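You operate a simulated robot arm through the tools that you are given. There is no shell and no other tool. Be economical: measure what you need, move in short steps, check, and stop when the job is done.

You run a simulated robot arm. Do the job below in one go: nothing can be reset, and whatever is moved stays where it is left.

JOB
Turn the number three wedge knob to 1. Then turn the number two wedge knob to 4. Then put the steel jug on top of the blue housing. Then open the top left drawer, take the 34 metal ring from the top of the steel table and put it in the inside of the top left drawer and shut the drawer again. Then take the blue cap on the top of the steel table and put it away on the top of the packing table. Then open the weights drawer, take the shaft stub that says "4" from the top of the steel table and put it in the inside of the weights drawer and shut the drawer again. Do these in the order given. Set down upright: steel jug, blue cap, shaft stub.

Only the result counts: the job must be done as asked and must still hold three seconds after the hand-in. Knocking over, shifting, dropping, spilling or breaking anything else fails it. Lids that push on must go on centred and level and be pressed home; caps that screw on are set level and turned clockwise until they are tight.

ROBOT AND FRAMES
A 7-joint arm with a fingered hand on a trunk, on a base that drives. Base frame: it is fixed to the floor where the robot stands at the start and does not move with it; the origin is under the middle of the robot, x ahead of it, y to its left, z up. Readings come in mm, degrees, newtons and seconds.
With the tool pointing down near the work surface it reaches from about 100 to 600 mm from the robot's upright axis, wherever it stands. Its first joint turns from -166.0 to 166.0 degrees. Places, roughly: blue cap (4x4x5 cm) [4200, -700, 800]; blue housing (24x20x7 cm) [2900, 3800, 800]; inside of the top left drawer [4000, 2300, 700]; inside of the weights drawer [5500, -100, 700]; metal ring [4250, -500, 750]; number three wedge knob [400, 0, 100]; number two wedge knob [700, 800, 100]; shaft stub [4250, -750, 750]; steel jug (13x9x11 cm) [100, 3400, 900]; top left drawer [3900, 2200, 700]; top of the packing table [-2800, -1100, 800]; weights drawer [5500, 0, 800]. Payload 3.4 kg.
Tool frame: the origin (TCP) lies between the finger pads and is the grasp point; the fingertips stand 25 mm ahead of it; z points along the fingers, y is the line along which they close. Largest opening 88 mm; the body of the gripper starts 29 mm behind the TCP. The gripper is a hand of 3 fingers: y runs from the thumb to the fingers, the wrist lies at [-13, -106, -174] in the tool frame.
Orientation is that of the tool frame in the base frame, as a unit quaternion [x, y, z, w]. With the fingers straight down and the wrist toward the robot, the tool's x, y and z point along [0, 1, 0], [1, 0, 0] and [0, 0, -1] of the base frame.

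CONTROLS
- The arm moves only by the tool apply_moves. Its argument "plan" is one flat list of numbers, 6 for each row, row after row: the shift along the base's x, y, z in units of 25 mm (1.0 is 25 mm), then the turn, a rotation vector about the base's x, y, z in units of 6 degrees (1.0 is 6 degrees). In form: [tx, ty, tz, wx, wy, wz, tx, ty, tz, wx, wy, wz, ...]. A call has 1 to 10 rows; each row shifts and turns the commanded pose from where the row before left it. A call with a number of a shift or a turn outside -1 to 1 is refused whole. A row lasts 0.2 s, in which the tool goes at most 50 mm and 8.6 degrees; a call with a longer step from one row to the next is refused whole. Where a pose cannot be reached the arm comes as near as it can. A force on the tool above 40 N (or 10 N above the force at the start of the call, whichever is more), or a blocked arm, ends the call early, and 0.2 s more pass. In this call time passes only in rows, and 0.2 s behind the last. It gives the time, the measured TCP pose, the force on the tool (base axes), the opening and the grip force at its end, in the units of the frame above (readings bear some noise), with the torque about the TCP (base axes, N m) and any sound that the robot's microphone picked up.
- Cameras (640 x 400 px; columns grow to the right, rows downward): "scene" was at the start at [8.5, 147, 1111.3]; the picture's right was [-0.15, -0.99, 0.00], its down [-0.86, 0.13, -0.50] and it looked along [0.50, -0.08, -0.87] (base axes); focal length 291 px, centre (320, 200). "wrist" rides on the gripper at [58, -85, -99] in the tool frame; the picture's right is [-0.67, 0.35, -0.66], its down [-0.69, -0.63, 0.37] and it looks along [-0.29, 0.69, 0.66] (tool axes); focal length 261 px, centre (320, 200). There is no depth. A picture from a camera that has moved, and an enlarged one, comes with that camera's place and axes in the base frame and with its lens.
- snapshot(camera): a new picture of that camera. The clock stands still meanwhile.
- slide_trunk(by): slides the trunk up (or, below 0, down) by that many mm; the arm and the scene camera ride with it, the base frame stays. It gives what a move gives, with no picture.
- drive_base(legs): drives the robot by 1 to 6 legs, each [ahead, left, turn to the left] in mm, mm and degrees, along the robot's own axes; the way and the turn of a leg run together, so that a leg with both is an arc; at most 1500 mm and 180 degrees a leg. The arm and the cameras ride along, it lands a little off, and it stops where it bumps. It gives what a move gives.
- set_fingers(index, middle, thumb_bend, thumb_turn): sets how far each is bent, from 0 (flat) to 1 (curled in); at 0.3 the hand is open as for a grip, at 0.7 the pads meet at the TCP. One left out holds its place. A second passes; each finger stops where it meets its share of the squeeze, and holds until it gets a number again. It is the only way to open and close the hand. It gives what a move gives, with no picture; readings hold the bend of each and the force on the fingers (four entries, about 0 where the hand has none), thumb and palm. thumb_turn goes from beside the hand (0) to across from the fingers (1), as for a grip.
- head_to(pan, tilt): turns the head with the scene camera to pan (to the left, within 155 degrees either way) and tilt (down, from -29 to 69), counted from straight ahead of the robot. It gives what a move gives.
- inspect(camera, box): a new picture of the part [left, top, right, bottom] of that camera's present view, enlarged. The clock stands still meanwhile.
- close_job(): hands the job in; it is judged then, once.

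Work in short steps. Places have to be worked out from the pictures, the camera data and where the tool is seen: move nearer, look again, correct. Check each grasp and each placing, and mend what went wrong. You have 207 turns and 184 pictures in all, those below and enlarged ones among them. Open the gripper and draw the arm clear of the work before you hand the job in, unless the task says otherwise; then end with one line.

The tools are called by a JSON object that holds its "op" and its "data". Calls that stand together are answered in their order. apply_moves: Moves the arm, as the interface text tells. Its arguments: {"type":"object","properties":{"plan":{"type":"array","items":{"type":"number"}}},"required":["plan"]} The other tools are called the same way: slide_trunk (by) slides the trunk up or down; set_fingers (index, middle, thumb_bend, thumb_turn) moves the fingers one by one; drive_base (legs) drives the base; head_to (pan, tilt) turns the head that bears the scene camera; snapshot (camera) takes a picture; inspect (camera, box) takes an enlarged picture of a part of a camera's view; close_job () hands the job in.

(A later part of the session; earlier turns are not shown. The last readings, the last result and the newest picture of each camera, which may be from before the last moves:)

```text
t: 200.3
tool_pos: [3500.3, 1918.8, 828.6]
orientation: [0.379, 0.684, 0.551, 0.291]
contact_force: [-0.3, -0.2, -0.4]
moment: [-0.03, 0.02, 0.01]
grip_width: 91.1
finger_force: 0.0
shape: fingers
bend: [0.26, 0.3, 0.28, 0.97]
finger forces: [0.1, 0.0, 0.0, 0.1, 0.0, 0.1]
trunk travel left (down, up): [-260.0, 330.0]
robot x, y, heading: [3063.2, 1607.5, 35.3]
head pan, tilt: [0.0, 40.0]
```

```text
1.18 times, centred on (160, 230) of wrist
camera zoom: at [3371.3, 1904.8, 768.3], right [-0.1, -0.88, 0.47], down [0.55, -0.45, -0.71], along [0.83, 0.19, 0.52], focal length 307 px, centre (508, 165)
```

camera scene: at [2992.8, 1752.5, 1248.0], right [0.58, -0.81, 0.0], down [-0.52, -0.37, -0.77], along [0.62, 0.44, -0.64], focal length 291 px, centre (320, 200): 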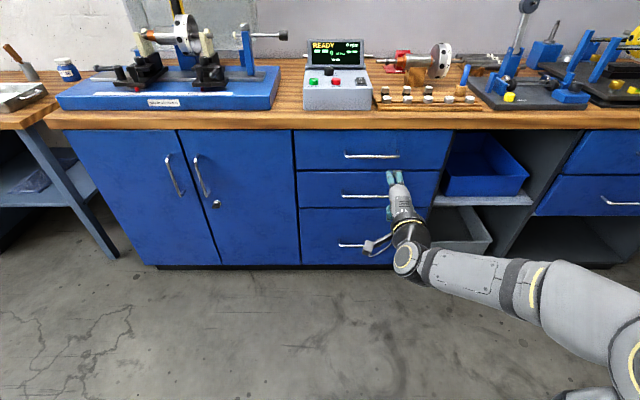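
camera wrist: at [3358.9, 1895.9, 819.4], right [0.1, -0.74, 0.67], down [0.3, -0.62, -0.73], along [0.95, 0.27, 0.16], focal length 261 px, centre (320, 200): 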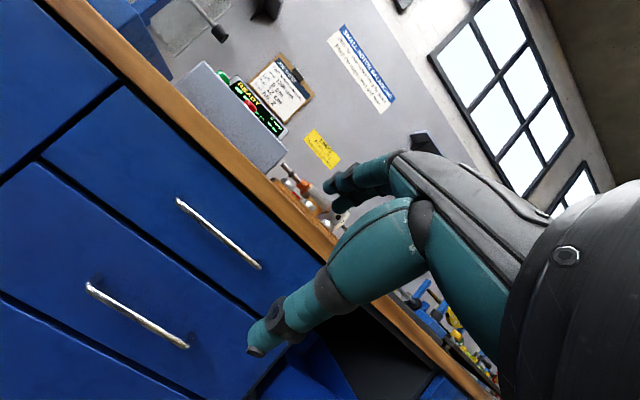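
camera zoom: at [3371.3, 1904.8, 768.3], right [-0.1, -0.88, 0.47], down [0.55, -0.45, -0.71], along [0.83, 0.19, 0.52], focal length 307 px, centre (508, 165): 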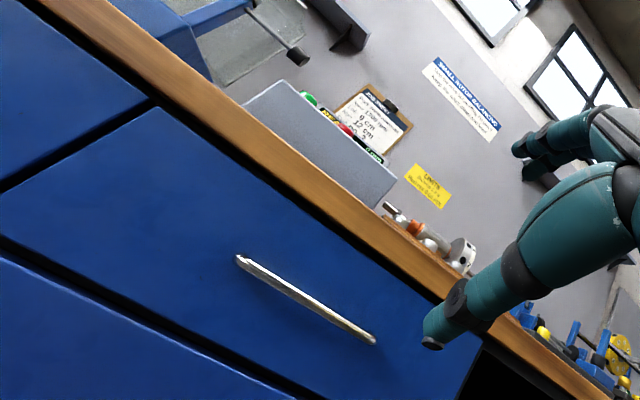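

The handle is about 340 mm ahead along the normal and about 97 mm lower. I'll lower the trunk 95 mm, drive 200 ahead, and re-measure.

{"op": "slide_trunk", "data": {"by": -95}}

{"op": "drive_base", "data": {"legs": [[200, 0, 0]]}}

{"op": "snapshot", "data": {"camera": "wrist"}}

{"op": "snapshot", "data": {"camera": "scene"}}

```text
t: 201.6
tool_pos: [3500.7, 1919.0, 733.5]
orientation: [0.38, 0.685, 0.55, 0.291]
contact_force: [0.0, -0.6, -0.5]
moment: [0.01, 0.0, -0.01]
grip_width: 90.9
finger_force: 0.0
shape: fingers
bend: [0.26, 0.3, 0.28, 0.97]
finger forces: [0.1, 0.0, 0.0, 0.1, 0.0, 0.1]
trunk travel left (down, up): [-165.0, 425.0]
robot x, y, heading: [3062.8, 1608.7, 35.6]
head pan, tilt: [0.0, 40.0]
```

```text
t: 203.2
tool_pos: [3662.8, 2033.3, 731.3]
orientation: [0.38, 0.685, 0.55, 0.291]
contact_force: [-0.2, 0.1, -0.5]
moment: [0.01, 0.0, -0.01]
grip_width: 91.1
finger_force: 0.0
shape: fingers
bend: [0.26, 0.3, 0.28, 0.97]
finger forces: [0.0, 0.0, 0.1, 0.1, 0.0, 0.0]
trunk travel left (down, up): [-165.0, 425.0]
robot x, y, heading: [3223.3, 1722.4, 35.4]
head pan, tilt: [0.0, 40.0]
```

```text
104 pictures are left
camera wrist: at [3533.3, 2019.8, 673.4], right [-0.1, -0.87, 0.47], down [0.55, -0.45, -0.71], along [0.83, 0.19, 0.52], focal length 261 px, centre (320, 200)
```

wrist: 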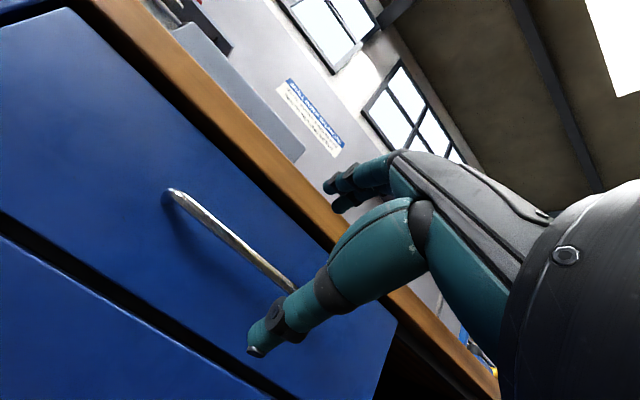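

```text
103 pictures are left
camera scene: at [3154.7, 1867.8, 1153.0], right [0.58, -0.81, 0.0], down [-0.52, -0.37, -0.77], along [0.62, 0.44, -0.64], focal length 291 px, centre (320, 200)
```

scene: 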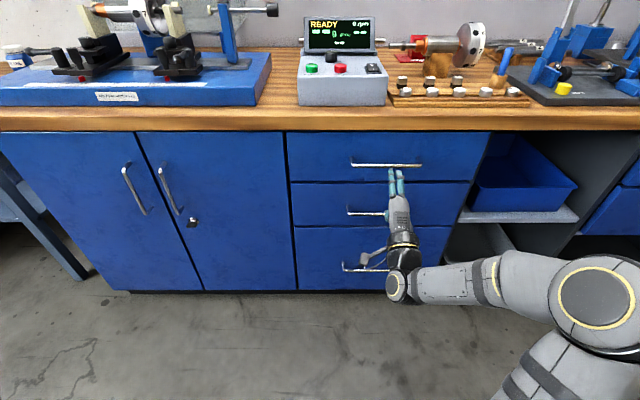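

Triangulated the bar at n≈4299, z≈734, which is 130 mm ahead of the TCP. I'll raise 5 mm and drive 118 ahead so the bar lies between thumb and fingers.

{"op": "slide_trunk", "data": {"by": 5}}

{"op": "drive_base", "data": {"legs": [[116, 0, 0]]}}

{"op": "snapshot", "data": {"camera": "wrist"}}

{"op": "inspect", "data": {"camera": "scene", "box": [320, 120, 480, 240]}}

```text
t: 203.8
tool_pos: [3662.3, 2034.4, 738.9]
orientation: [0.38, 0.685, 0.55, 0.29]
contact_force: [1.1, 0.6, 0.2]
moment: [0.02, -0.02, 0.02]
grip_width: 90.8
finger_force: 0.0
shape: fingers
bend: [0.26, 0.3, 0.28, 0.97]
finger forces: [0.1, 0.0, 0.0, 0.1, 0.1, 0.1]
trunk travel left (down, up): [-170.0, 420.0]
robot x, y, heading: [3219.7, 1725.5, 35.4]
head pan, tilt: [0.0, 40.0]
```

```text
t: 205.0
tool_pos: [3757.5, 2100.9, 738.8]
orientation: [0.38, 0.685, 0.55, 0.29]
contact_force: [0.0, -0.9, 0.2]
moment: [-0.01, 0.02, 0.03]
grip_width: 91.1
finger_force: 0.1
shape: fingers
bend: [0.26, 0.3, 0.28, 0.97]
finger forces: [0.0, 0.0, 0.0, 0.1, 0.1, 0.0]
trunk travel left (down, up): [-170.0, 420.0]
robot x, y, heading: [3319.2, 1794.1, 35.5]
head pan, tilt: [0.0, 40.0]
```

```text
102 pictures are left
camera wrist: at [3627.1, 2087.0, 678.5], right [-0.1, -0.87, 0.47], down [0.55, -0.45, -0.71], along [0.83, 0.19, 0.52], focal length 261 px, centre (320, 200)
```

wrist: 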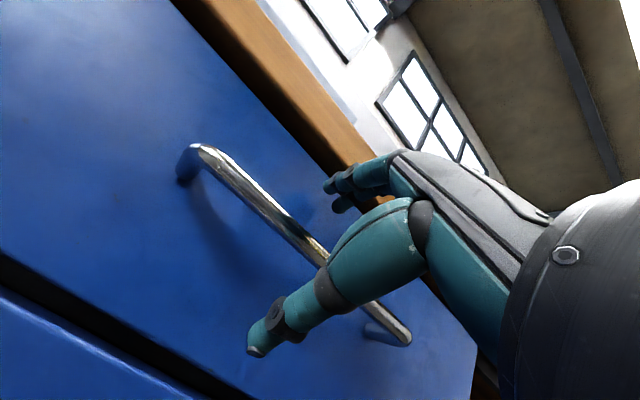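

```text
3.33 times, centred on (400, 180) of scene
camera zoom: at [3248.6, 1934.7, 1158.0], right [0.58, -0.81, 0.0], down [-0.52, -0.37, -0.77], along [0.62, 0.44, -0.64], focal length 970 px, centre (53, 267)
```

zoom: 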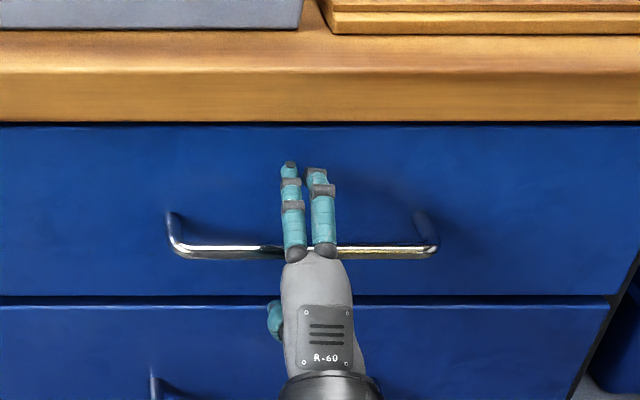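

The bar is between thumb and fingers. I'll close on it.

{"op": "set_fingers", "data": {"index": 0.75, "middle": 0.75, "thumb_bend": 0.75}}

{"op": "snapshot", "data": {"camera": "wrist"}}

```text
t: 206.0
tool_pos: [3756.7, 2101.3, 737.2]
orientation: [0.38, 0.685, 0.55, 0.291]
contact_force: [4.6, 1.9, -0.9]
moment: [-0.06, -0.02, 0.04]
grip_width: 0.0
finger_force: 10.2
shape: fingers
bend: [0.74, 0.73, 0.69, 0.97]
finger forces: [5.8, 5.6, 0.1, 0.1, 7.4, 0.0]
trunk travel left (down, up): [-170.0, 420.0]
robot x, y, heading: [3319.5, 1795.5, 35.7]
head pan, tilt: [0.0, 40.0]
```

```text
100 pictures are left
camera wrist: at [3627.6, 2087.2, 678.2], right [-0.1, -0.87, 0.47], down [0.54, -0.45, -0.71], along [0.83, 0.19, 0.52], focal length 261 px, centre (320, 200)
```

wrist: 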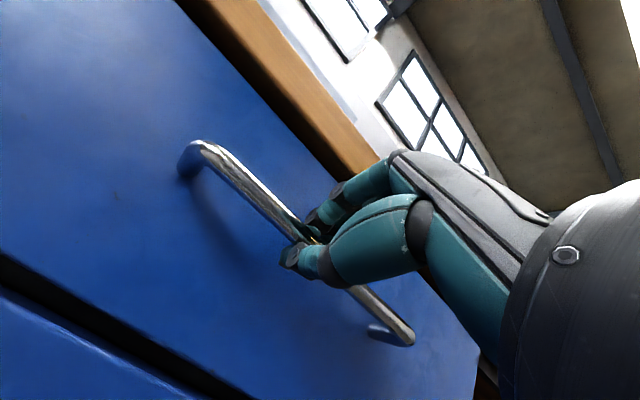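

The fingers are hooked around the bar. I'll pull back 60 mm by driving.

{"op": "drive_base", "data": {"legs": [[-60, 0, 0]]}}

{"op": "snapshot", "data": {"camera": "scene"}}

```text
t: 207.0
tool_pos: [3707.1, 2066.4, 737.5]
orientation: [0.379, 0.685, 0.55, 0.29]
contact_force: [0.6, 0.5, -3.7]
moment: [-0.01, -0.02, 0.04]
grip_width: 0.0
finger_force: 4.2
shape: fingers
bend: [0.75, 0.74, 0.71, 0.97]
finger forces: [0.0, 2.0, 0.0, 0.1, 7.5, 0.0]
trunk travel left (down, up): [-170.0, 420.0]
robot x, y, heading: [3267.9, 1757.0, 35.4]
head pan, tilt: [0.0, 40.0]
```

```text
99 pictures are left
camera scene: at [3200.4, 1900.3, 1157.9], right [0.58, -0.81, 0.0], down [-0.52, -0.37, -0.77], along [0.62, 0.44, -0.64], focal length 291 px, centre (320, 200)
```

scene: 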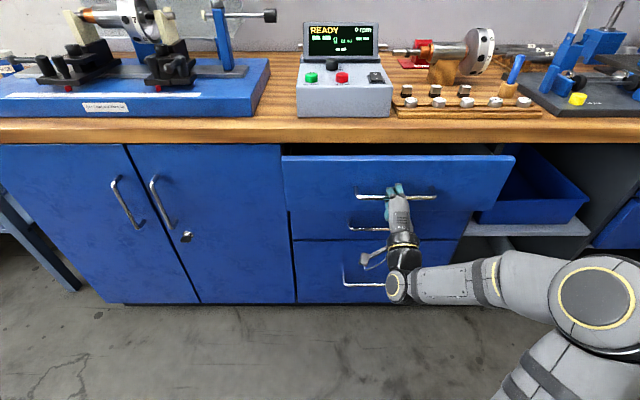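

It's opening. I'll pull another 190 mm.

{"op": "drive_base", "data": {"legs": [[-190, 0, 0]]}}

{"op": "snapshot", "data": {"camera": "scene"}}

```text
t: 208.5
tool_pos: [3551.7, 1953.1, 738.0]
orientation: [0.38, 0.685, 0.55, 0.291]
contact_force: [-0.5, 0.4, -4.0]
moment: [-0.07, -0.01, 0.08]
grip_width: 0.0
finger_force: 1.8
shape: fingers
bend: [0.75, 0.74, 0.71, 0.97]
finger forces: [0.0, 1.8, 0.0, 0.0, 2.4, 0.1]
trunk travel left (down, up): [-170.0, 420.0]
robot x, y, heading: [3110.2, 1647.0, 35.3]
head pan, tilt: [0.0, 40.0]
```

```text
98 pictures are left
camera scene: at [3042.9, 1788.1, 1157.9], right [0.58, -0.81, 0.0], down [-0.52, -0.37, -0.77], along [0.62, 0.44, -0.64], focal length 291 px, centre (320, 200)
```

scene: 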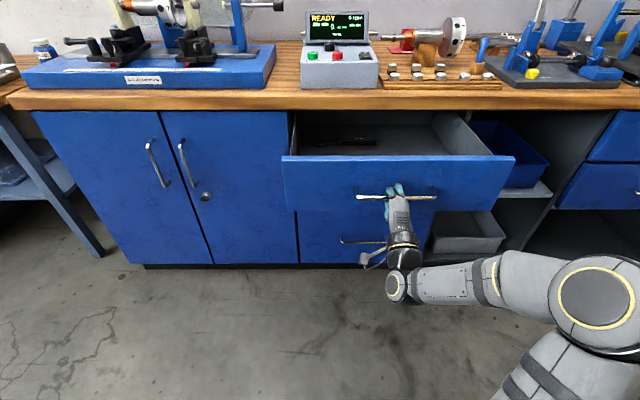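

The drawer is open about 250 mm. I'll release, back off 250 mm, and return the hand to pointing down.

{"op": "set_fingers", "data": {"index": 0.25, "middle": 0.25, "thumb_bend": 0.25}}

{"op": "drive_base", "data": {"legs": [[-250, 0, 0]]}}

{"op": "slide_trunk", "data": {"by": 350}}

{"op": "apply_moves", "data": {"plan": [0, 0, 0, -0.575, 0.818, 0, 0, 0, 0, -0.575, 0.818, 0, 0, 0, 0, -0.575, 0.818, 0, 0, 0, 0, -0.575, 0.818, 0, 0, 0, 0, -0.575, 0.818, 0, 0, 0, 0, -0.575, 0.818, 0, 0, 0, 0, -0.575, 0.818, 0, 0, 0, 0, -0.575, 0.818, 0, 0, 0, 0, -0.575, 0.818, 0, 0, 0, 0, -0.575, 0.818, 0]}}

{"op": "apply_moves", "data": {"plan": [0, 0, 0, -0.575, 0.818, 0, 0, 0, 0, -0.575, 0.818, 0, 0, 0, 0, -0.45, 0.64, 0]}}

{"op": "snapshot", "data": {"camera": "scene"}}

```text
t: 209.5
tool_pos: [3551.3, 1953.0, 738.2]
orientation: [0.38, 0.684, 0.55, 0.291]
contact_force: [-0.4, -0.7, -0.2]
moment: [0.03, -0.01, 0.0]
grip_width: 93.6
finger_force: 0.0
shape: fingers
bend: [0.25, 0.25, 0.25, 0.97]
finger forces: [0.0, 0.0, 0.0, 0.0, 0.0, 0.0]
trunk travel left (down, up): [-170.0, 420.0]
robot x, y, heading: [3111.9, 1644.0, 35.4]
head pan, tilt: [0.0, 40.0]
```

```text
t: 211.4
tool_pos: [3344.8, 1808.6, 738.6]
orientation: [0.379, 0.685, 0.55, 0.29]
contact_force: [-0.9, 0.1, 0.7]
moment: [0.01, -0.01, 0.0]
grip_width: 94.0
finger_force: 0.0
shape: fingers
bend: [0.25, 0.25, 0.25, 0.97]
finger forces: [0.0, 0.0, 0.0, 0.0, 0.0, 0.0]
trunk travel left (down, up): [-170.0, 420.0]
robot x, y, heading: [2908.3, 1497.8, 35.4]
head pan, tilt: [0.0, 40.0]
```

```text
t: 214.8
tool_pos: [3344.3, 1807.8, 1089.4]
orientation: [0.379, 0.685, 0.55, 0.29]
contact_force: [1.2, 0.4, 1.1]
moment: [0.01, -0.03, -0.01]
grip_width: 93.8
finger_force: 0.0
shape: fingers
bend: [0.25, 0.25, 0.25, 0.97]
finger forces: [0.1, 0.1, 0.1, 0.0, 0.0, 0.1]
trunk travel left (down, up): [-520.0, 70.0]
robot x, y, heading: [2903.8, 1501.6, 35.7]
head pan, tilt: [0.0, 40.0]
```

```text
t: 217.0
tool_pos: [3343.6, 1808.1, 1086.1]
orientation: [0.469, 0.871, 0.125, 0.079]
contact_force: [-0.3, -0.1, 0.3]
moment: [-0.01, 0.0, -0.02]
grip_width: 94.1
finger_force: 0.1
shape: fingers
bend: [0.25, 0.25, 0.25, 0.98]
finger forces: [0.0, 0.0, 0.1, 0.0, 0.1, 0.0]
trunk travel left (down, up): [-520.0, 70.0]
robot x, y, heading: [2905.9, 1498.5, 35.8]
head pan, tilt: [0.0, 40.0]
```

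```text
t: 217.8
tool_pos: [3343.9, 1808.2, 1087.8]
orientation: [0.473, 0.881, -0.006, 0.014]
contact_force: [-0.1, 1.3, 0.0]
moment: [0.02, 0.0, 0.04]
grip_width: 94.1
finger_force: 0.1
shape: fingers
bend: [0.25, 0.25, 0.25, 0.98]
finger forces: [0.0, 0.0, 0.1, 0.0, 0.0, 0.0]
trunk travel left (down, up): [-520.0, 70.0]
robot x, y, heading: [2905.6, 1499.7, 35.7]
head pan, tilt: [0.0, 40.0]
```

```text
97 pictures are left
camera scene: at [2837.2, 1641.6, 1507.9], right [0.58, -0.81, 0.0], down [-0.52, -0.37, -0.77], along [0.62, 0.45, -0.64], focal length 291 px, centre (320, 200)
```

scene: 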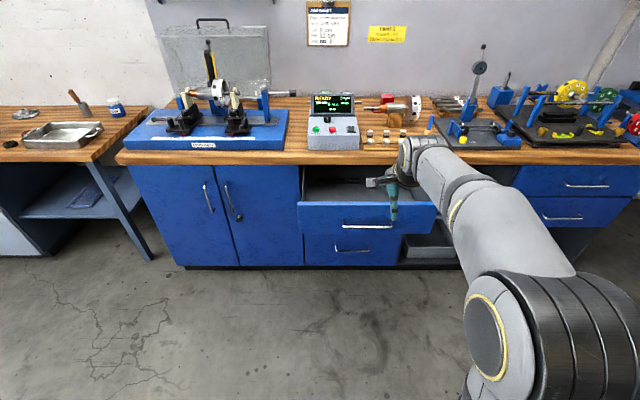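

Now I turn right 90° to face the steel table area and look.

{"op": "drive_base", "data": {"legs": [[0, 0, -90]]}}

{"op": "head_to", "data": {"pan": 0, "tilt": 20}}

{"op": "snapshot", "data": {"camera": "scene"}}

```text
t: 222.0
tool_pos: [3208.1, 1055.2, 1088.0]
orientation: [0.96, 0.279, -0.014, 0.007]
contact_force: [0.5, 0.1, 0.3]
moment: [-0.04, -0.03, -0.01]
grip_width: 94.2
finger_force: 0.1
shape: fingers
bend: [0.25, 0.25, 0.25, 0.98]
finger forces: [0.1, 0.0, 0.1, 0.0, 0.0, 0.1]
trunk travel left (down, up): [-520.0, 70.0]
robot x, y, heading: [2907.2, 1498.3, -55.3]
head pan, tilt: [0.0, 40.0]
```

```text
t: 222.9
tool_pos: [3207.9, 1056.0, 1087.9]
orientation: [0.96, 0.28, -0.013, 0.007]
contact_force: [-0.2, 0.3, -0.6]
moment: [0.04, -0.01, 0.0]
grip_width: 94.1
finger_force: 0.0
shape: fingers
bend: [0.25, 0.25, 0.25, 0.98]
finger forces: [0.0, 0.1, 0.0, 0.0, 0.1, 0.0]
trunk travel left (down, up): [-520.0, 70.0]
robot x, y, heading: [2906.0, 1501.9, -55.4]
head pan, tilt: [0.0, 20.0]
```

```text
96 pictures are left
camera scene: at [3057.6, 1560.9, 1539.3], right [-0.82, -0.57, 0.0], down [-0.19, 0.28, -0.94], along [0.53, -0.77, -0.34], focal length 291 px, centre (320, 200)
```

scene: 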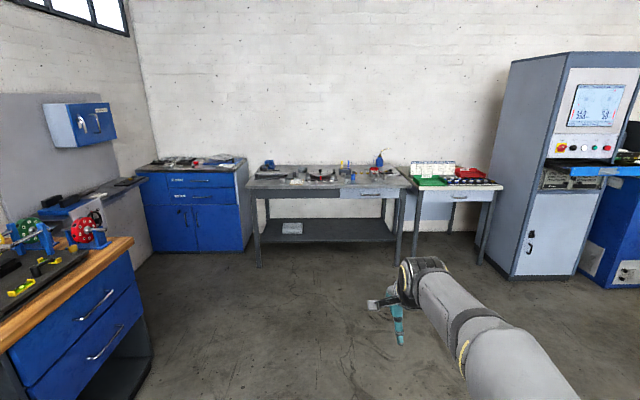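

{"op": "inspect", "data": {"camera": "scene", "box": [130, 140, 290, 240]}}

{"op": "inspect", "data": {"camera": "scene", "box": [240, 140, 420, 220]}}

```text
4.00 times, centred on (210, 190) of scene
camera zoom: at [3057.6, 1560.9, 1539.3], right [-0.82, -0.57, 0.0], down [-0.19, 0.28, -0.94], along [0.53, -0.77, -0.34], focal length 1164 px, centre (760, 240)
```

zoom: 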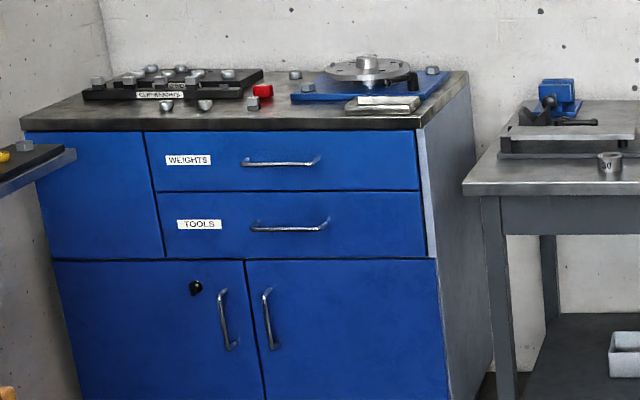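

```text
3.56 times, centred on (330, 180) of scene
camera zoom: at [3057.6, 1560.9, 1539.3], right [-0.82, -0.57, 0.0], down [-0.19, 0.28, -0.94], along [0.53, -0.77, -0.34], focal length 1035 px, centre (284, 271)
```

zoom: 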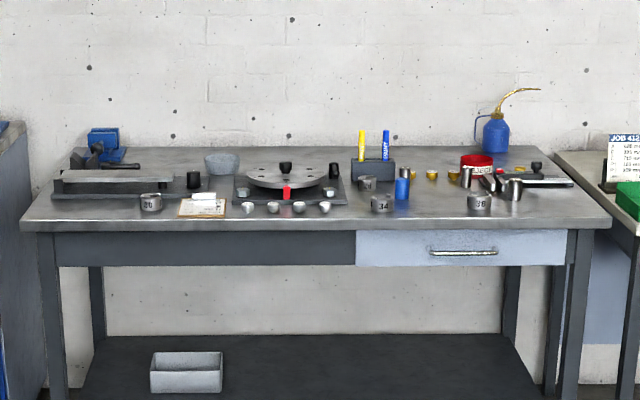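

The "34" ring is near the table's front edge beside the blue cap, and the WEIGHTS drawer is the top one of the blue cabinet. I'll drive 1500 ahead and look again.

{"op": "drive_base", "data": {"legs": [[1500, -60, 0]]}}

{"op": "head_to", "data": {"pan": 0, "tilt": 35}}

{"op": "snapshot", "data": {"camera": "scene"}}

```text
refused: leg 1 is longer than a leg can be; nothing moved
```

```text
t: 223.6
tool_pos: [3207.6, 1055.1, 1087.5]
orientation: [0.96, 0.279, -0.014, 0.006]
contact_force: [-0.5, 0.3, -0.1]
moment: [0.01, -0.02, 0.0]
grip_width: 94.2
finger_force: 0.0
shape: fingers
bend: [0.25, 0.25, 0.25, 0.98]
finger forces: [0.0, 0.0, 0.0, 0.1, 0.0, 0.1]
trunk travel left (down, up): [-520.0, 70.0]
robot x, y, heading: [2908.8, 1496.0, -55.6]
head pan, tilt: [0.0, 35.0]
```

```text
93 pictures are left
camera scene: at [3054.8, 1565.0, 1515.6], right [-0.82, -0.57, 0.0], down [-0.33, 0.47, -0.82], along [0.47, -0.67, -0.57], focal length 291 px, centre (320, 200)
```

scene: 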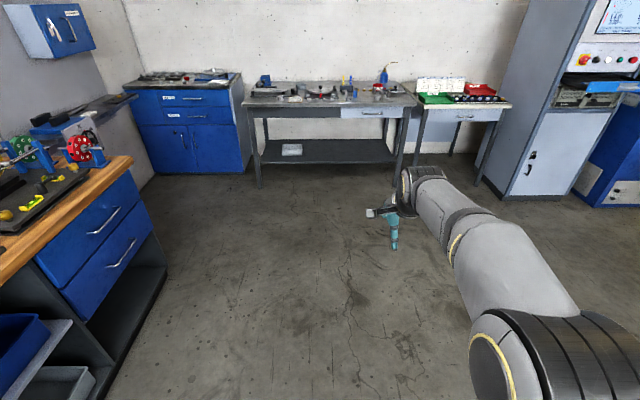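

{"op": "drive_base", "data": {"legs": [[1450, -60, 0]]}}

{"op": "head_to", "data": {"pan": 0, "tilt": 35}}

{"op": "snapshot", "data": {"camera": "scene"}}

```text
t: 230.9
tool_pos: [3957.4, -189.8, 1088.0]
orientation: [0.963, 0.27, -0.013, 0.007]
contact_force: [0.2, -0.3, -0.2]
moment: [-0.01, 0.01, -0.01]
grip_width: 94.2
finger_force: 0.1
shape: fingers
bend: [0.25, 0.25, 0.25, 0.98]
finger forces: [0.0, 0.1, 0.0, 0.1, 0.1, 0.1]
trunk travel left (down, up): [-520.0, 70.0]
robot x, y, heading: [3665.3, 263.7, -56.7]
head pan, tilt: [0.0, 35.0]
```

```text
t: 231.5
tool_pos: [3958.4, -189.0, 1087.6]
orientation: [0.963, 0.269, -0.014, 0.007]
contact_force: [-1.0, -0.1, 0.9]
moment: [-0.01, -0.01, -0.03]
grip_width: 94.2
finger_force: 0.0
shape: fingers
bend: [0.25, 0.25, 0.25, 0.98]
finger forces: [0.0, 0.0, 0.0, 0.0, 0.1, 0.1]
trunk travel left (down, up): [-520.0, 70.0]
robot x, y, heading: [3664.6, 262.0, -56.6]
head pan, tilt: [0.0, 35.0]
```

```text
92 pictures are left
camera scene: at [3816.7, 323.7, 1515.5], right [-0.84, -0.55, 0.0], down [-0.31, 0.48, -0.82], along [0.45, -0.68, -0.57], focal length 291 px, centre (320, 200)
```

scene: 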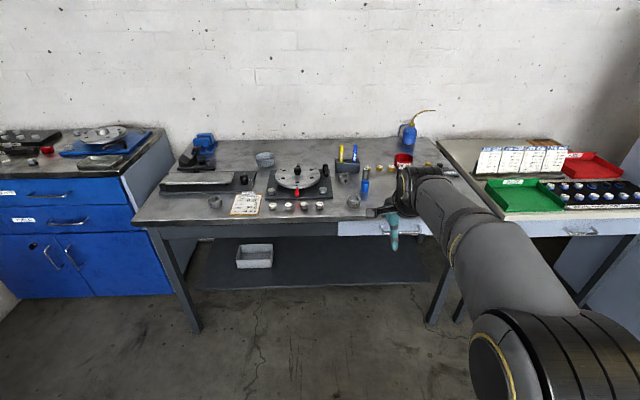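

The ring 34 is near (4243, -560, z≈835). I'll drive 380 ahead and 29 left and use the wrist camera.

{"op": "drive_base", "data": {"legs": [[380, 29, 1.6]]}}

{"op": "snapshot", "data": {"camera": "wrist"}}

{"op": "head_to", "data": {"pan": 0, "tilt": 50}}

{"op": "snapshot", "data": {"camera": "scene"}}

```text
t: 233.9
tool_pos: [4202.2, -483.7, 1087.6]
orientation: [0.96, 0.279, -0.013, 0.007]
contact_force: [-0.3, 0.2, 0.5]
moment: [0.02, -0.03, 0.02]
grip_width: 94.1
finger_force: 0.1
shape: fingers
bend: [0.25, 0.25, 0.25, 0.98]
finger forces: [0.1, 0.0, 0.1, 0.0, 0.1, 0.0]
trunk travel left (down, up): [-520.0, 70.0]
robot x, y, heading: [3900.9, -37.4, -55.7]
head pan, tilt: [0.0, 35.0]
```

```text
91 pictures are left
camera wrist: at [4208.2, -379.3, 1184.6], right [-0.36, -0.64, 0.68], down [-0.92, 0.16, -0.35], along [0.12, -0.75, -0.65], focal length 261 px, centre (320, 200)
```

wrist: 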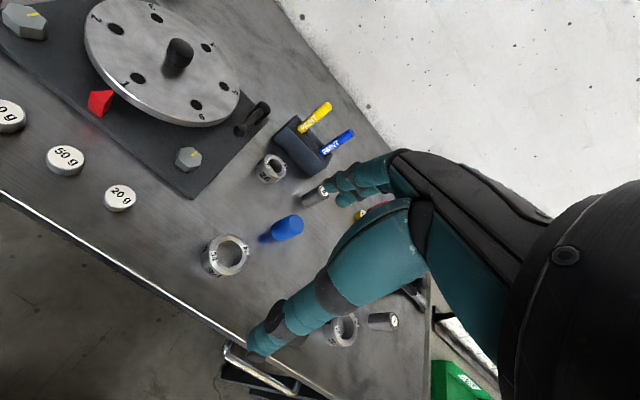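

```text
t: 234.6
tool_pos: [4202.2, -483.5, 1088.5]
orientation: [0.96, 0.279, -0.014, 0.007]
contact_force: [-0.1, 1.0, -0.1]
moment: [0.01, -0.01, -0.01]
grip_width: 94.0
finger_force: 0.0
shape: fingers
bend: [0.25, 0.25, 0.25, 0.98]
finger forces: [0.0, 0.0, 0.0, 0.0, 0.1, 0.0]
trunk travel left (down, up): [-520.0, 70.0]
robot x, y, heading: [3903.0, -42.0, -55.6]
head pan, tilt: [0.0, 50.0]
```

```text
90 pictures are left
camera scene: at [4044.9, 35.8, 1493.8], right [-0.82, -0.57, 0.0], down [-0.43, 0.63, -0.64], along [0.36, -0.53, -0.77], focal length 291 px, centre (320, 200)
```

scene: 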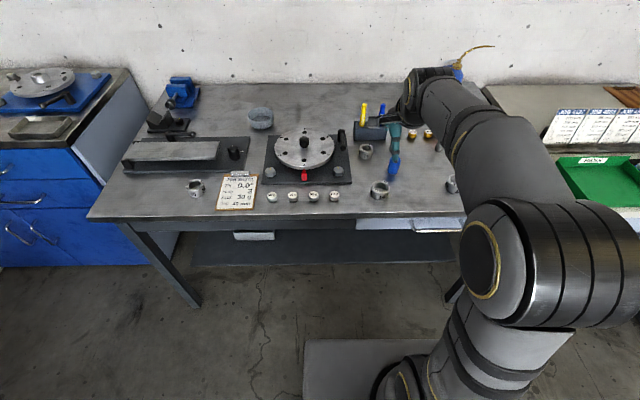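

{"op": "inspect", "data": {"camera": "wrist", "box": [190, 140, 420, 350]}}

```text
1.90 times, centred on (305, 245) of wrist
camera zoom: at [4207.9, -379.1, 1184.7], right [-0.36, -0.64, 0.68], down [-0.92, 0.16, -0.35], along [0.12, -0.75, -0.65], focal length 496 px, centre (349, 114)
```

zoom: 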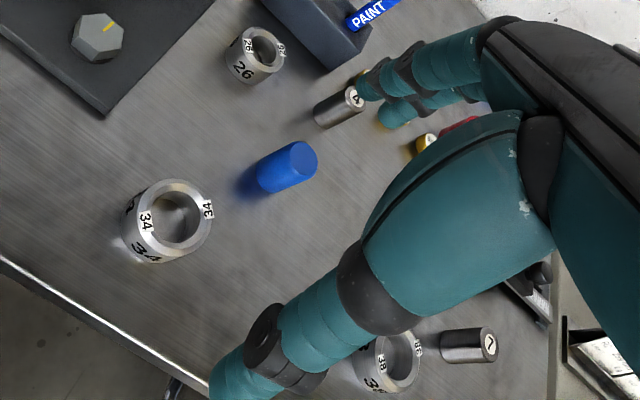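

Ring 34 is near (4233, -578). I'll drive 95 ahead and 27 right to put the TCP over it.

{"op": "drive_base", "data": {"legs": [[95, -27, 0]]}}

{"op": "slide_trunk", "data": {"by": -120}}

{"op": "snapshot", "data": {"camera": "wrist"}}

{"op": "snapshot", "data": {"camera": "scene"}}

```text
t: 235.8
tool_pos: [4234.2, -579.5, 1087.5]
orientation: [0.96, 0.278, -0.014, 0.006]
contact_force: [-0.6, -0.6, 0.2]
moment: [0.02, -0.04, 0.0]
grip_width: 94.1
finger_force: 0.0
shape: fingers
bend: [0.25, 0.25, 0.25, 0.98]
finger forces: [0.0, 0.0, 0.0, 0.1, 0.0, 0.0]
trunk travel left (down, up): [-520.0, 70.0]
robot x, y, heading: [3936.6, -132.8, -55.8]
head pan, tilt: [0.0, 50.0]
```

```text
t: 237.3
tool_pos: [4231.7, -579.9, 968.3]
orientation: [0.961, 0.278, -0.013, 0.007]
contact_force: [-0.5, 0.6, -0.5]
moment: [-0.02, 0.01, 0.02]
grip_width: 94.4
finger_force: 0.0
shape: fingers
bend: [0.25, 0.25, 0.25, 0.98]
finger forces: [0.0, 0.0, 0.0, 0.0, 0.2, 0.0]
trunk travel left (down, up): [-400.0, 190.0]
robot x, y, heading: [3932.0, -131.7, -55.5]
head pan, tilt: [0.0, 50.0]
```

```text
88 pictures are left
camera wrist: at [4238.8, -474.4, 1064.7], right [-0.36, -0.64, 0.68], down [-0.92, 0.16, -0.35], along [0.12, -0.75, -0.65], focal length 261 px, centre (320, 200)
```

wrist: 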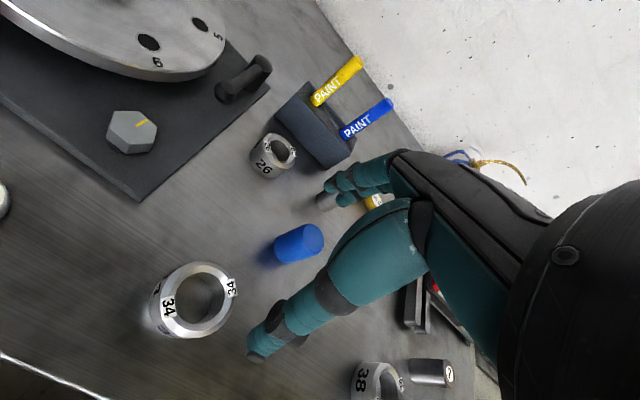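

```text
87 pictures are left
camera scene: at [4076.2, -59.4, 1373.8], right [-0.83, -0.56, 0.0], down [-0.43, 0.63, -0.64], along [0.36, -0.53, -0.77], focal length 291 px, centre (320, 200)
```

scene: 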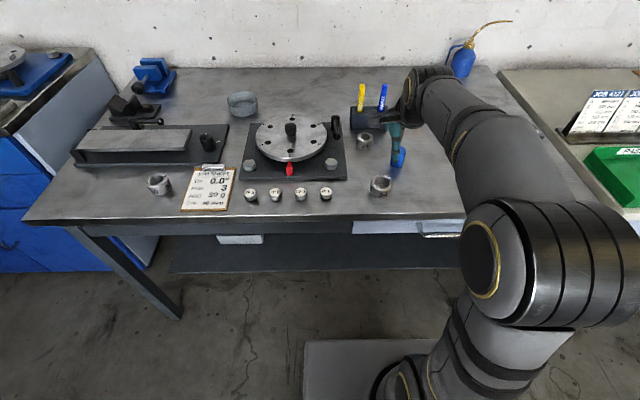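

The estimates disagree slightly on height. I'll straighten the small hand tilt, shift toward (4228, -568), descend 60 mm and re-measure.

{"op": "apply_moves", "data": {"plan": [-0.08, 0.24, -0.6, 0.2, -0.2, 0, -0.08, 0.24, -0.6, 0, 0, 0, 0, 0, -0.6, 0, 0, 0, 0, 0, -0.6, 0, 0, 0]}}

{"op": "snapshot", "data": {"camera": "wrist"}}

```text
t: 238.3
tool_pos: [4229.6, -566.7, 908.0]
orientation: [0.961, 0.278, -0.001, -0.001]
contact_force: [-0.1, 1.2, -0.4]
moment: [-0.03, -0.02, -0.01]
grip_width: 94.3
finger_force: 0.0
shape: fingers
bend: [0.25, 0.25, 0.25, 0.98]
finger forces: [0.0, 0.0, 0.1, 0.1, 0.1, 0.0]
trunk travel left (down, up): [-400.0, 190.0]
robot x, y, heading: [3931.3, -135.9, -55.6]
head pan, tilt: [0.0, 50.0]
```

```text
86 pictures are left
camera wrist: at [4232.5, -464.3, 1006.8], right [-0.38, -0.65, 0.66], down [-0.92, 0.17, -0.36], along [0.13, -0.74, -0.66], focal length 261 px, centre (320, 200)
```

wrist: 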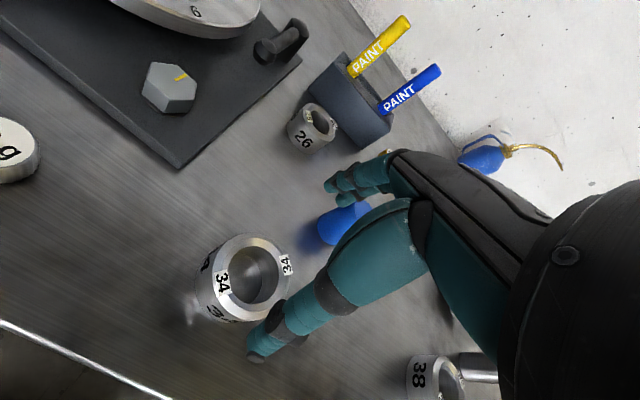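

Aligned within about 1 mm: ring top z≈826, table ≈794, and the cap is clear of the fingers. I'll descend to TCP z≈824.

{"op": "apply_moves", "data": {"plan": [0, 0, -1, 0, 0, 0, 0, 0, -1, 0, 0, 0, 0, 0, -1, 0, 0, 0, 0, 0, -0.36, 0, 0, 0]}}

{"op": "snapshot", "data": {"camera": "wrist"}}

```text
t: 239.2
tool_pos: [4230.9, -571.4, 840.5]
orientation: [0.961, 0.277, 0.005, 0.014]
contact_force: [-2.4, 3.2, 19.2]
moment: [-0.43, -0.17, -0.03]
grip_width: 99.0
finger_force: 10.2
shape: fingers
bend: [0.25, 0.26, 0.19, 0.98]
finger forces: [0.0, 13.8, 0.0, 0.1, 6.3, 0.1]
trunk travel left (down, up): [-400.0, 190.0]
robot x, y, heading: [3934.9, -135.2, -55.8]
head pan, tilt: [0.0, 50.0]
stopped in row 4: the force on the tool passed its limit at 50 N (the readings are from after the stop); the commanded pose is now the measured one
```

```text
85 pictures are left
camera wrist: at [4231.9, -466.3, 936.5], right [-0.39, -0.64, 0.67], down [-0.91, 0.16, -0.38], along [0.14, -0.76, -0.64], focal length 261 px, centre (320, 200)
```

wrist: 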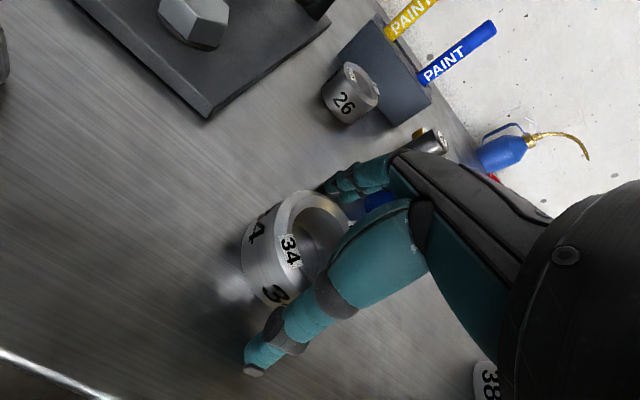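

The fingers touched the table. I'll raise 5 mm, remove the tilt, and look.

{"op": "apply_moves", "data": {"plan": [0, 0.1, 0.24, 0.23, 0.16, 0]}}

{"op": "snapshot", "data": {"camera": "wrist"}}

```text
t: 239.7
tool_pos: [4230.3, -568.3, 843.2]
orientation: [0.961, 0.277, -0.002, -0.005]
contact_force: [-0.3, -0.9, 6.2]
moment: [-0.35, -0.17, -0.04]
grip_width: 94.8
finger_force: 3.1
shape: fingers
bend: [0.25, 0.24, 0.25, 0.98]
finger forces: [0.1, 5.9, 0.0, 0.0, 0.1, 0.0]
trunk travel left (down, up): [-400.0, 190.0]
robot x, y, heading: [3937.1, -134.1, -55.6]
head pan, tilt: [0.0, 50.0]
```

```text
84 pictures are left
camera wrist: at [4233.8, -467.0, 941.6], right [-0.38, -0.66, 0.65], down [-0.92, 0.17, -0.36], along [0.12, -0.73, -0.67], focal length 261 px, centre (320, 200)
```

wrist: 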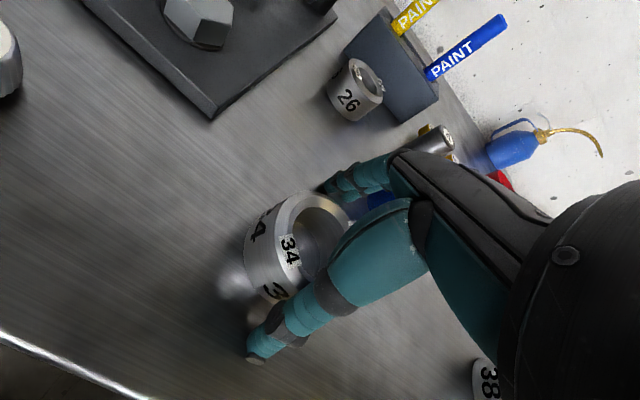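

The middle finger is still touching something, possibly the cap. I'll raise 50 mm and check.

{"op": "apply_moves", "data": {"plan": [0, 0, 1, 0, 0, 0, 0, 0, 1, 0, 0, 0]}}

{"op": "snapshot", "data": {"camera": "wrist"}}

{"op": "inspect", "data": {"camera": "scene", "box": [320, 90, 480, 220]}}

```text
t: 240.2
tool_pos: [4229.8, -569.4, 893.0]
orientation: [0.961, 0.278, -0.002, -0.006]
contact_force: [-0.7, -0.6, -0.7]
moment: [0.02, 0.02, 0.01]
grip_width: 94.7
finger_force: 0.0
shape: fingers
bend: [0.25, 0.25, 0.25, 0.98]
finger forces: [0.1, 0.0, 0.0, 0.0, 0.0, 0.1]
trunk travel left (down, up): [-400.0, 190.0]
robot x, y, heading: [3938.6, -131.6, -55.7]
head pan, tilt: [0.0, 50.0]
```

```text
83 pictures are left
camera wrist: at [4234.1, -467.5, 993.2], right [-0.38, -0.66, 0.65], down [-0.92, 0.17, -0.36], along [0.12, -0.73, -0.67], focal length 261 px, centre (320, 200)
```

wrist: 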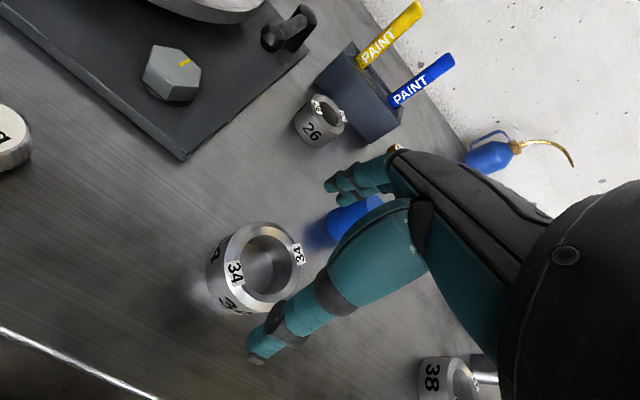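

```text
3.08 times, centred on (400, 155) of scene
camera zoom: at [4076.2, -59.3, 1373.7], right [-0.83, -0.56, 0.0], down [-0.43, 0.63, -0.64], along [0.36, -0.53, -0.77], focal length 895 px, centre (74, 338)
```

zoom: 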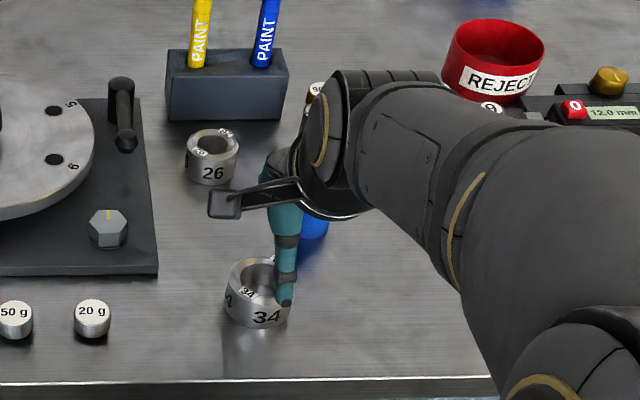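

I'll rotate the hand +36° so the fingers go well clear of the cap, centre on the ring at (4233, -570), and look.

{"op": "apply_moves", "data": {"plan": [0.13, 0, 0, 0.06, -0.04, 1, 0, 0, 0, 0, 0, 1, 0, 0, 0, 0, 0, 1, 0, 0, 0, 0, 0, 1, 0, 0, 0, 0, 0, 1, 0, 0, 0, 0, 0, 1]}}

{"op": "set_fingers", "data": {"index": 0.28, "middle": 0.28, "thumb_bend": 0.28}}

{"op": "snapshot", "data": {"camera": "wrist"}}

```text
t: 241.7
tool_pos: [4233.1, -567.8, 891.7]
orientation: [0.827, 0.562, -0.001, -0.007]
contact_force: [0.1, 0.1, 0.3]
moment: [0.03, 0.02, 0.0]
grip_width: 94.9
finger_force: 0.1
shape: fingers
bend: [0.25, 0.25, 0.25, 0.98]
finger forces: [0.0, 0.0, 0.0, 0.0, 0.0, 0.1]
trunk travel left (down, up): [-400.0, 190.0]
robot x, y, heading: [3930.0, -128.9, -55.5]
head pan, tilt: [0.0, 50.0]
```

```text
t: 242.7
tool_pos: [4233.0, -568.1, 892.6]
orientation: [0.828, 0.561, -0.001, -0.006]
contact_force: [-0.1, 0.4, -0.5]
moment: [0.01, -0.03, 0.0]
grip_width: 89.1
finger_force: 0.1
shape: fingers
bend: [0.28, 0.28, 0.28, 0.98]
finger forces: [0.0, 0.0, 0.0, 0.0, 0.0, 0.0]
trunk travel left (down, up): [-400.0, 190.0]
robot x, y, heading: [3931.5, -126.6, -55.3]
head pan, tilt: [0.0, 50.0]
```

```text
81 pictures are left
camera wrist: at [4176.0, -484.4, 992.4], right [0.08, -0.76, 0.65], down [-0.84, -0.4, -0.36], along [0.53, -0.52, -0.67], focal length 261 px, centre (320, 200)
```

wrist: 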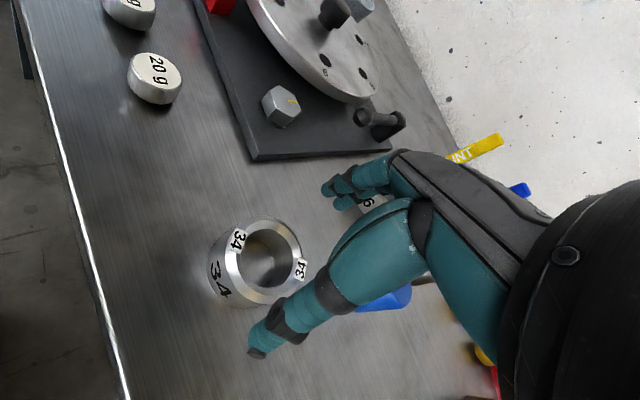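

The ring is offset about 4.5 mm toward the fingers. I'll shift +x 4.5 mm and descend to z≈840, watching for contact.

{"op": "apply_moves", "data": {"plan": [0.18, 0, -0.6, 0, 0, 0, 0, 0, -0.7, 0, 0, 0, 0, 0, -0.7, 0, 0, 0]}}

{"op": "snapshot", "data": {"camera": "wrist"}}

```text
t: 243.4
tool_pos: [4236.9, -570.2, 844.4]
orientation: [0.828, 0.561, -0.001, -0.005]
contact_force: [-2.6, 1.3, 13.3]
moment: [-0.35, -0.61, -0.01]
grip_width: 89.2
finger_force: 7.3
shape: fingers
bend: [0.28, 0.3, 0.27, 0.98]
finger forces: [0.0, 13.4, 0.0, 0.1, 0.5, 0.1]
trunk travel left (down, up): [-400.0, 190.0]
robot x, y, heading: [3932.3, -133.8, -55.7]
head pan, tilt: [0.0, 50.0]
```

```text
80 pictures are left
camera wrist: at [4179.8, -484.7, 944.1], right [0.08, -0.76, 0.65], down [-0.84, -0.4, -0.36], along [0.53, -0.52, -0.67], focal length 261 px, centre (320, 200)
```

wrist: 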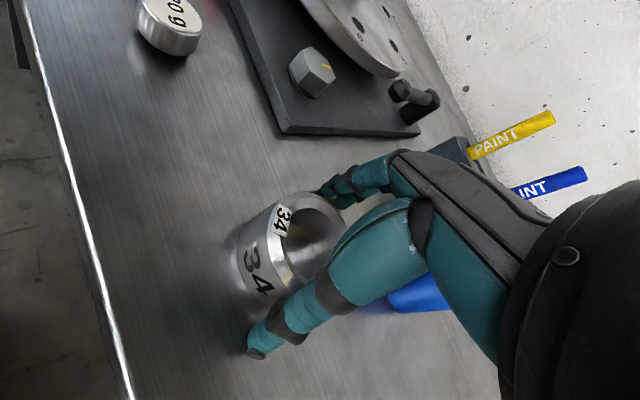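

The middle finger is landing on the ring's edge, so the ring is further toward the fingers. I'll raise 25 mm and zoom in to measure.

{"op": "apply_moves", "data": {"plan": [0, 0, 1, 0, 0, 0]}}

{"op": "inspect", "data": {"camera": "wrist", "box": [200, 160, 420, 380]}}

```text
t: 243.8
tool_pos: [4237.0, -567.9, 865.3]
orientation: [0.828, 0.561, -0.001, -0.007]
contact_force: [0.0, 0.0, -0.7]
moment: [-0.01, 0.0, 0.0]
grip_width: 89.0
finger_force: 0.1
shape: fingers
bend: [0.28, 0.28, 0.28, 0.98]
finger forces: [0.0, 0.1, 0.1, 0.1, 0.0, 0.0]
trunk travel left (down, up): [-400.0, 190.0]
robot x, y, heading: [3937.1, -134.0, -55.8]
head pan, tilt: [0.0, 50.0]
```

```text
1.82 times, centred on (310, 270) of wrist
camera zoom: at [4180.7, -484.5, 966.8], right [0.08, -0.76, 0.65], down [-0.84, -0.4, -0.36], along [0.53, -0.51, -0.67], focal length 474 px, centre (338, 73)
```

zoom: 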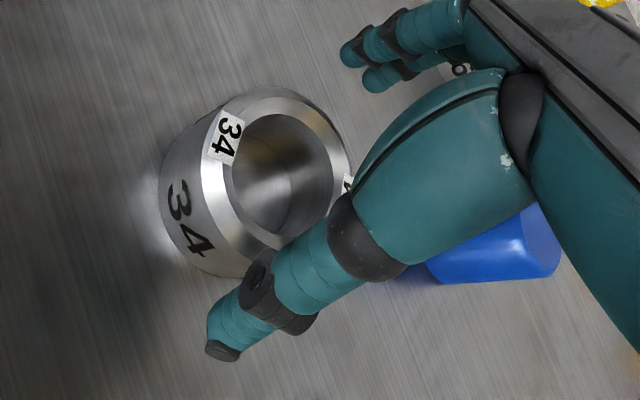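

The contact point works out at the middle fingertip on the table itself (table ≈815). So I'll grip a bit higher: TCP z≈852 and close around the ring.

{"op": "apply_moves", "data": {"plan": [0.06, 0, -0.54, 0, 0, 0]}}

{"op": "set_fingers", "data": {"index": 0.65, "middle": 0.65, "thumb_bend": 0.65}}

{"op": "snapshot", "data": {"camera": "wrist"}}

```text
t: 244.2
tool_pos: [4238.7, -568.5, 854.7]
orientation: [0.828, 0.56, -0.001, -0.006]
contact_force: [0.3, 0.4, 0.2]
moment: [0.02, 0.03, 0.02]
grip_width: 89.1
finger_force: 0.0
shape: fingers
bend: [0.28, 0.28, 0.28, 0.98]
finger forces: [0.0, 0.1, 0.0, 0.0, 0.0, 0.1]
trunk travel left (down, up): [-400.0, 190.0]
robot x, y, heading: [3933.8, -132.4, -55.7]
head pan, tilt: [0.0, 50.0]
```

```text
t: 245.2
tool_pos: [4239.2, -568.7, 852.6]
orientation: [0.828, 0.561, -0.002, -0.007]
contact_force: [0.4, -1.2, 2.5]
moment: [-0.12, -0.11, -0.04]
grip_width: 46.9
finger_force: 18.0
shape: fingers
bend: [0.49, 0.56, 0.5, 0.96]
finger forces: [11.9, 6.7, 0.0, 0.1, 17.8, 0.0]
trunk travel left (down, up): [-400.0, 190.0]
robot x, y, heading: [3931.8, -134.1, -55.6]
head pan, tilt: [0.0, 50.0]
```

```text
78 pictures are left
camera wrist: at [4182.5, -484.1, 953.9], right [0.08, -0.76, 0.65], down [-0.84, -0.4, -0.36], along [0.53, -0.52, -0.67], focal length 261 px, centre (320, 200)
```

wrist: 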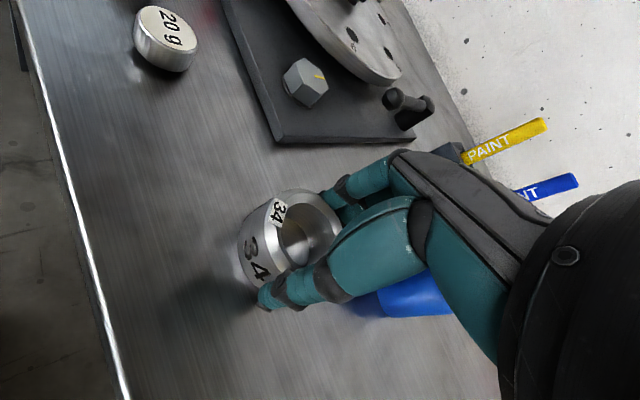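

Gripped (opening 47 mm; 12/7/18 N). I'll lift with the arm 75 mm and then the trunk.

{"op": "apply_moves", "data": {"plan": [0, 0, 0.6, 0, 0, 0, 0, 0, 0.8, 0, 0, 0, 0, 0, 0.8, 0, 0, 0, 0, 0, 0.8, 0, 0, 0]}}

{"op": "slide_trunk", "data": {"by": 180}}

{"op": "snapshot", "data": {"camera": "wrist"}}

```text
t: 246.2
tool_pos: [4239.8, -568.1, 929.3]
orientation: [0.828, 0.561, -0.001, -0.006]
contact_force: [-0.9, -0.8, -1.1]
moment: [-0.01, 0.01, 0.0]
grip_width: 46.8
finger_force: 17.2
shape: fingers
bend: [0.49, 0.57, 0.5, 0.96]
finger forces: [11.2, 5.7, 0.0, 0.1, 18.0, 0.1]
trunk travel left (down, up): [-400.0, 190.0]
robot x, y, heading: [3939.4, -132.7, -55.5]
head pan, tilt: [0.0, 50.0]
```

```text
t: 248.2
tool_pos: [4240.0, -568.6, 1109.1]
orientation: [0.828, 0.56, -0.002, -0.007]
contact_force: [-0.3, -0.1, -1.0]
moment: [-0.01, 0.02, 0.03]
grip_width: 46.8
finger_force: 17.5
shape: fingers
bend: [0.49, 0.57, 0.5, 0.96]
finger forces: [11.3, 5.8, 0.0, 0.0, 18.0, 0.1]
trunk travel left (down, up): [-580.0, 10.0]
robot x, y, heading: [3930.3, -134.4, -55.4]
head pan, tilt: [0.0, 50.0]
```

```text
77 pictures are left
camera wrist: at [4183.2, -484.2, 1209.4], right [0.08, -0.76, 0.65], down [-0.84, -0.4, -0.36], along [0.53, -0.52, -0.67], focal length 261 px, centre (320, 200)
```

wrist: 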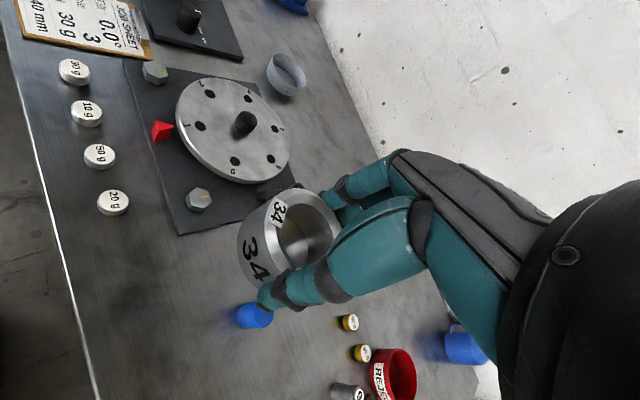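

The ring is secure and the cap undisturbed. I'll drive back to the open drawer: reverse 1950 mm, turn left 91°.

{"op": "drive_base", "data": {"legs": [[-1000, 0, 0], [-950, 0, 0], [0, 0, 91], [350, 0, 0]]}}

{"op": "head_to", "data": {"pan": 0, "tilt": 45}}

{"op": "snapshot", "data": {"camera": "scene"}}

{"op": "snapshot", "data": {"camera": "wrist"}}

```text
t: 263.9
tool_pos: [3553.4, 2010.7, 1109.2]
orientation: [0.186, 0.983, -0.006, -0.004]
contact_force: [-0.2, 0.5, -1.5]
moment: [0.0, -0.03, 0.01]
grip_width: 46.2
finger_force: 17.7
shape: fingers
bend: [0.5, 0.57, 0.5, 0.96]
finger forces: [11.0, 5.7, 0.0, 0.1, 17.5, 0.0]
trunk travel left (down, up): [-580.0, 10.0]
robot x, y, heading: [3122.2, 1701.6, 34.5]
head pan, tilt: [0.0, 50.0]
```

```text
t: 264.5
tool_pos: [3553.9, 2010.3, 1108.7]
orientation: [0.186, 0.982, -0.006, -0.004]
contact_force: [0.5, 0.0, -2.1]
moment: [0.01, -0.01, 0.01]
grip_width: 46.3
finger_force: 17.2
shape: fingers
bend: [0.5, 0.57, 0.5, 0.96]
finger forces: [11.0, 5.7, 0.1, 0.0, 17.5, 0.1]
trunk travel left (down, up): [-580.0, 10.0]
robot x, y, heading: [3119.1, 1704.8, 34.8]
head pan, tilt: [0.0, 45.0]
```

```text
76 pictures are left
camera scene: at [3050.7, 1843.7, 1560.7], right [0.57, -0.82, 0.0], down [-0.58, -0.4, -0.71], along [0.58, 0.4, -0.71], focal length 291 px, centre (320, 200)
```

scene: 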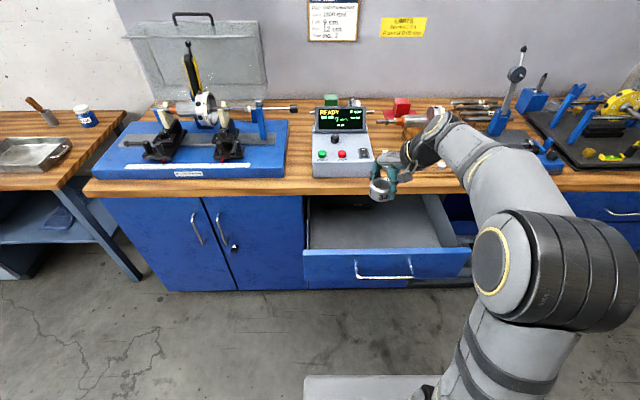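

```text
75 pictures are left
camera wrist: at [3469.2, 1953.2, 1209.5], right [0.76, 0.08, 0.65], down [0.4, -0.84, -0.36], along [0.51, 0.53, -0.67], focal length 261 px, centre (320, 200)
```

wrist: 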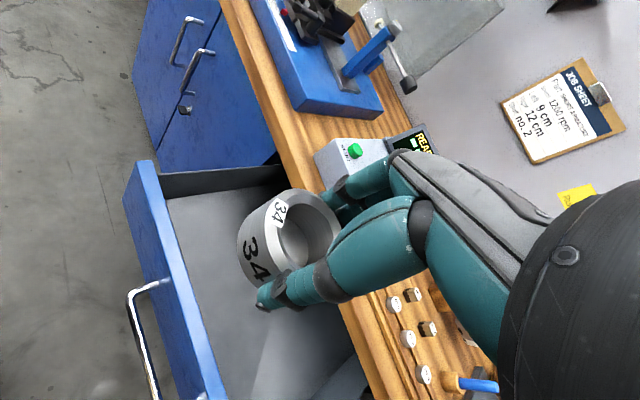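

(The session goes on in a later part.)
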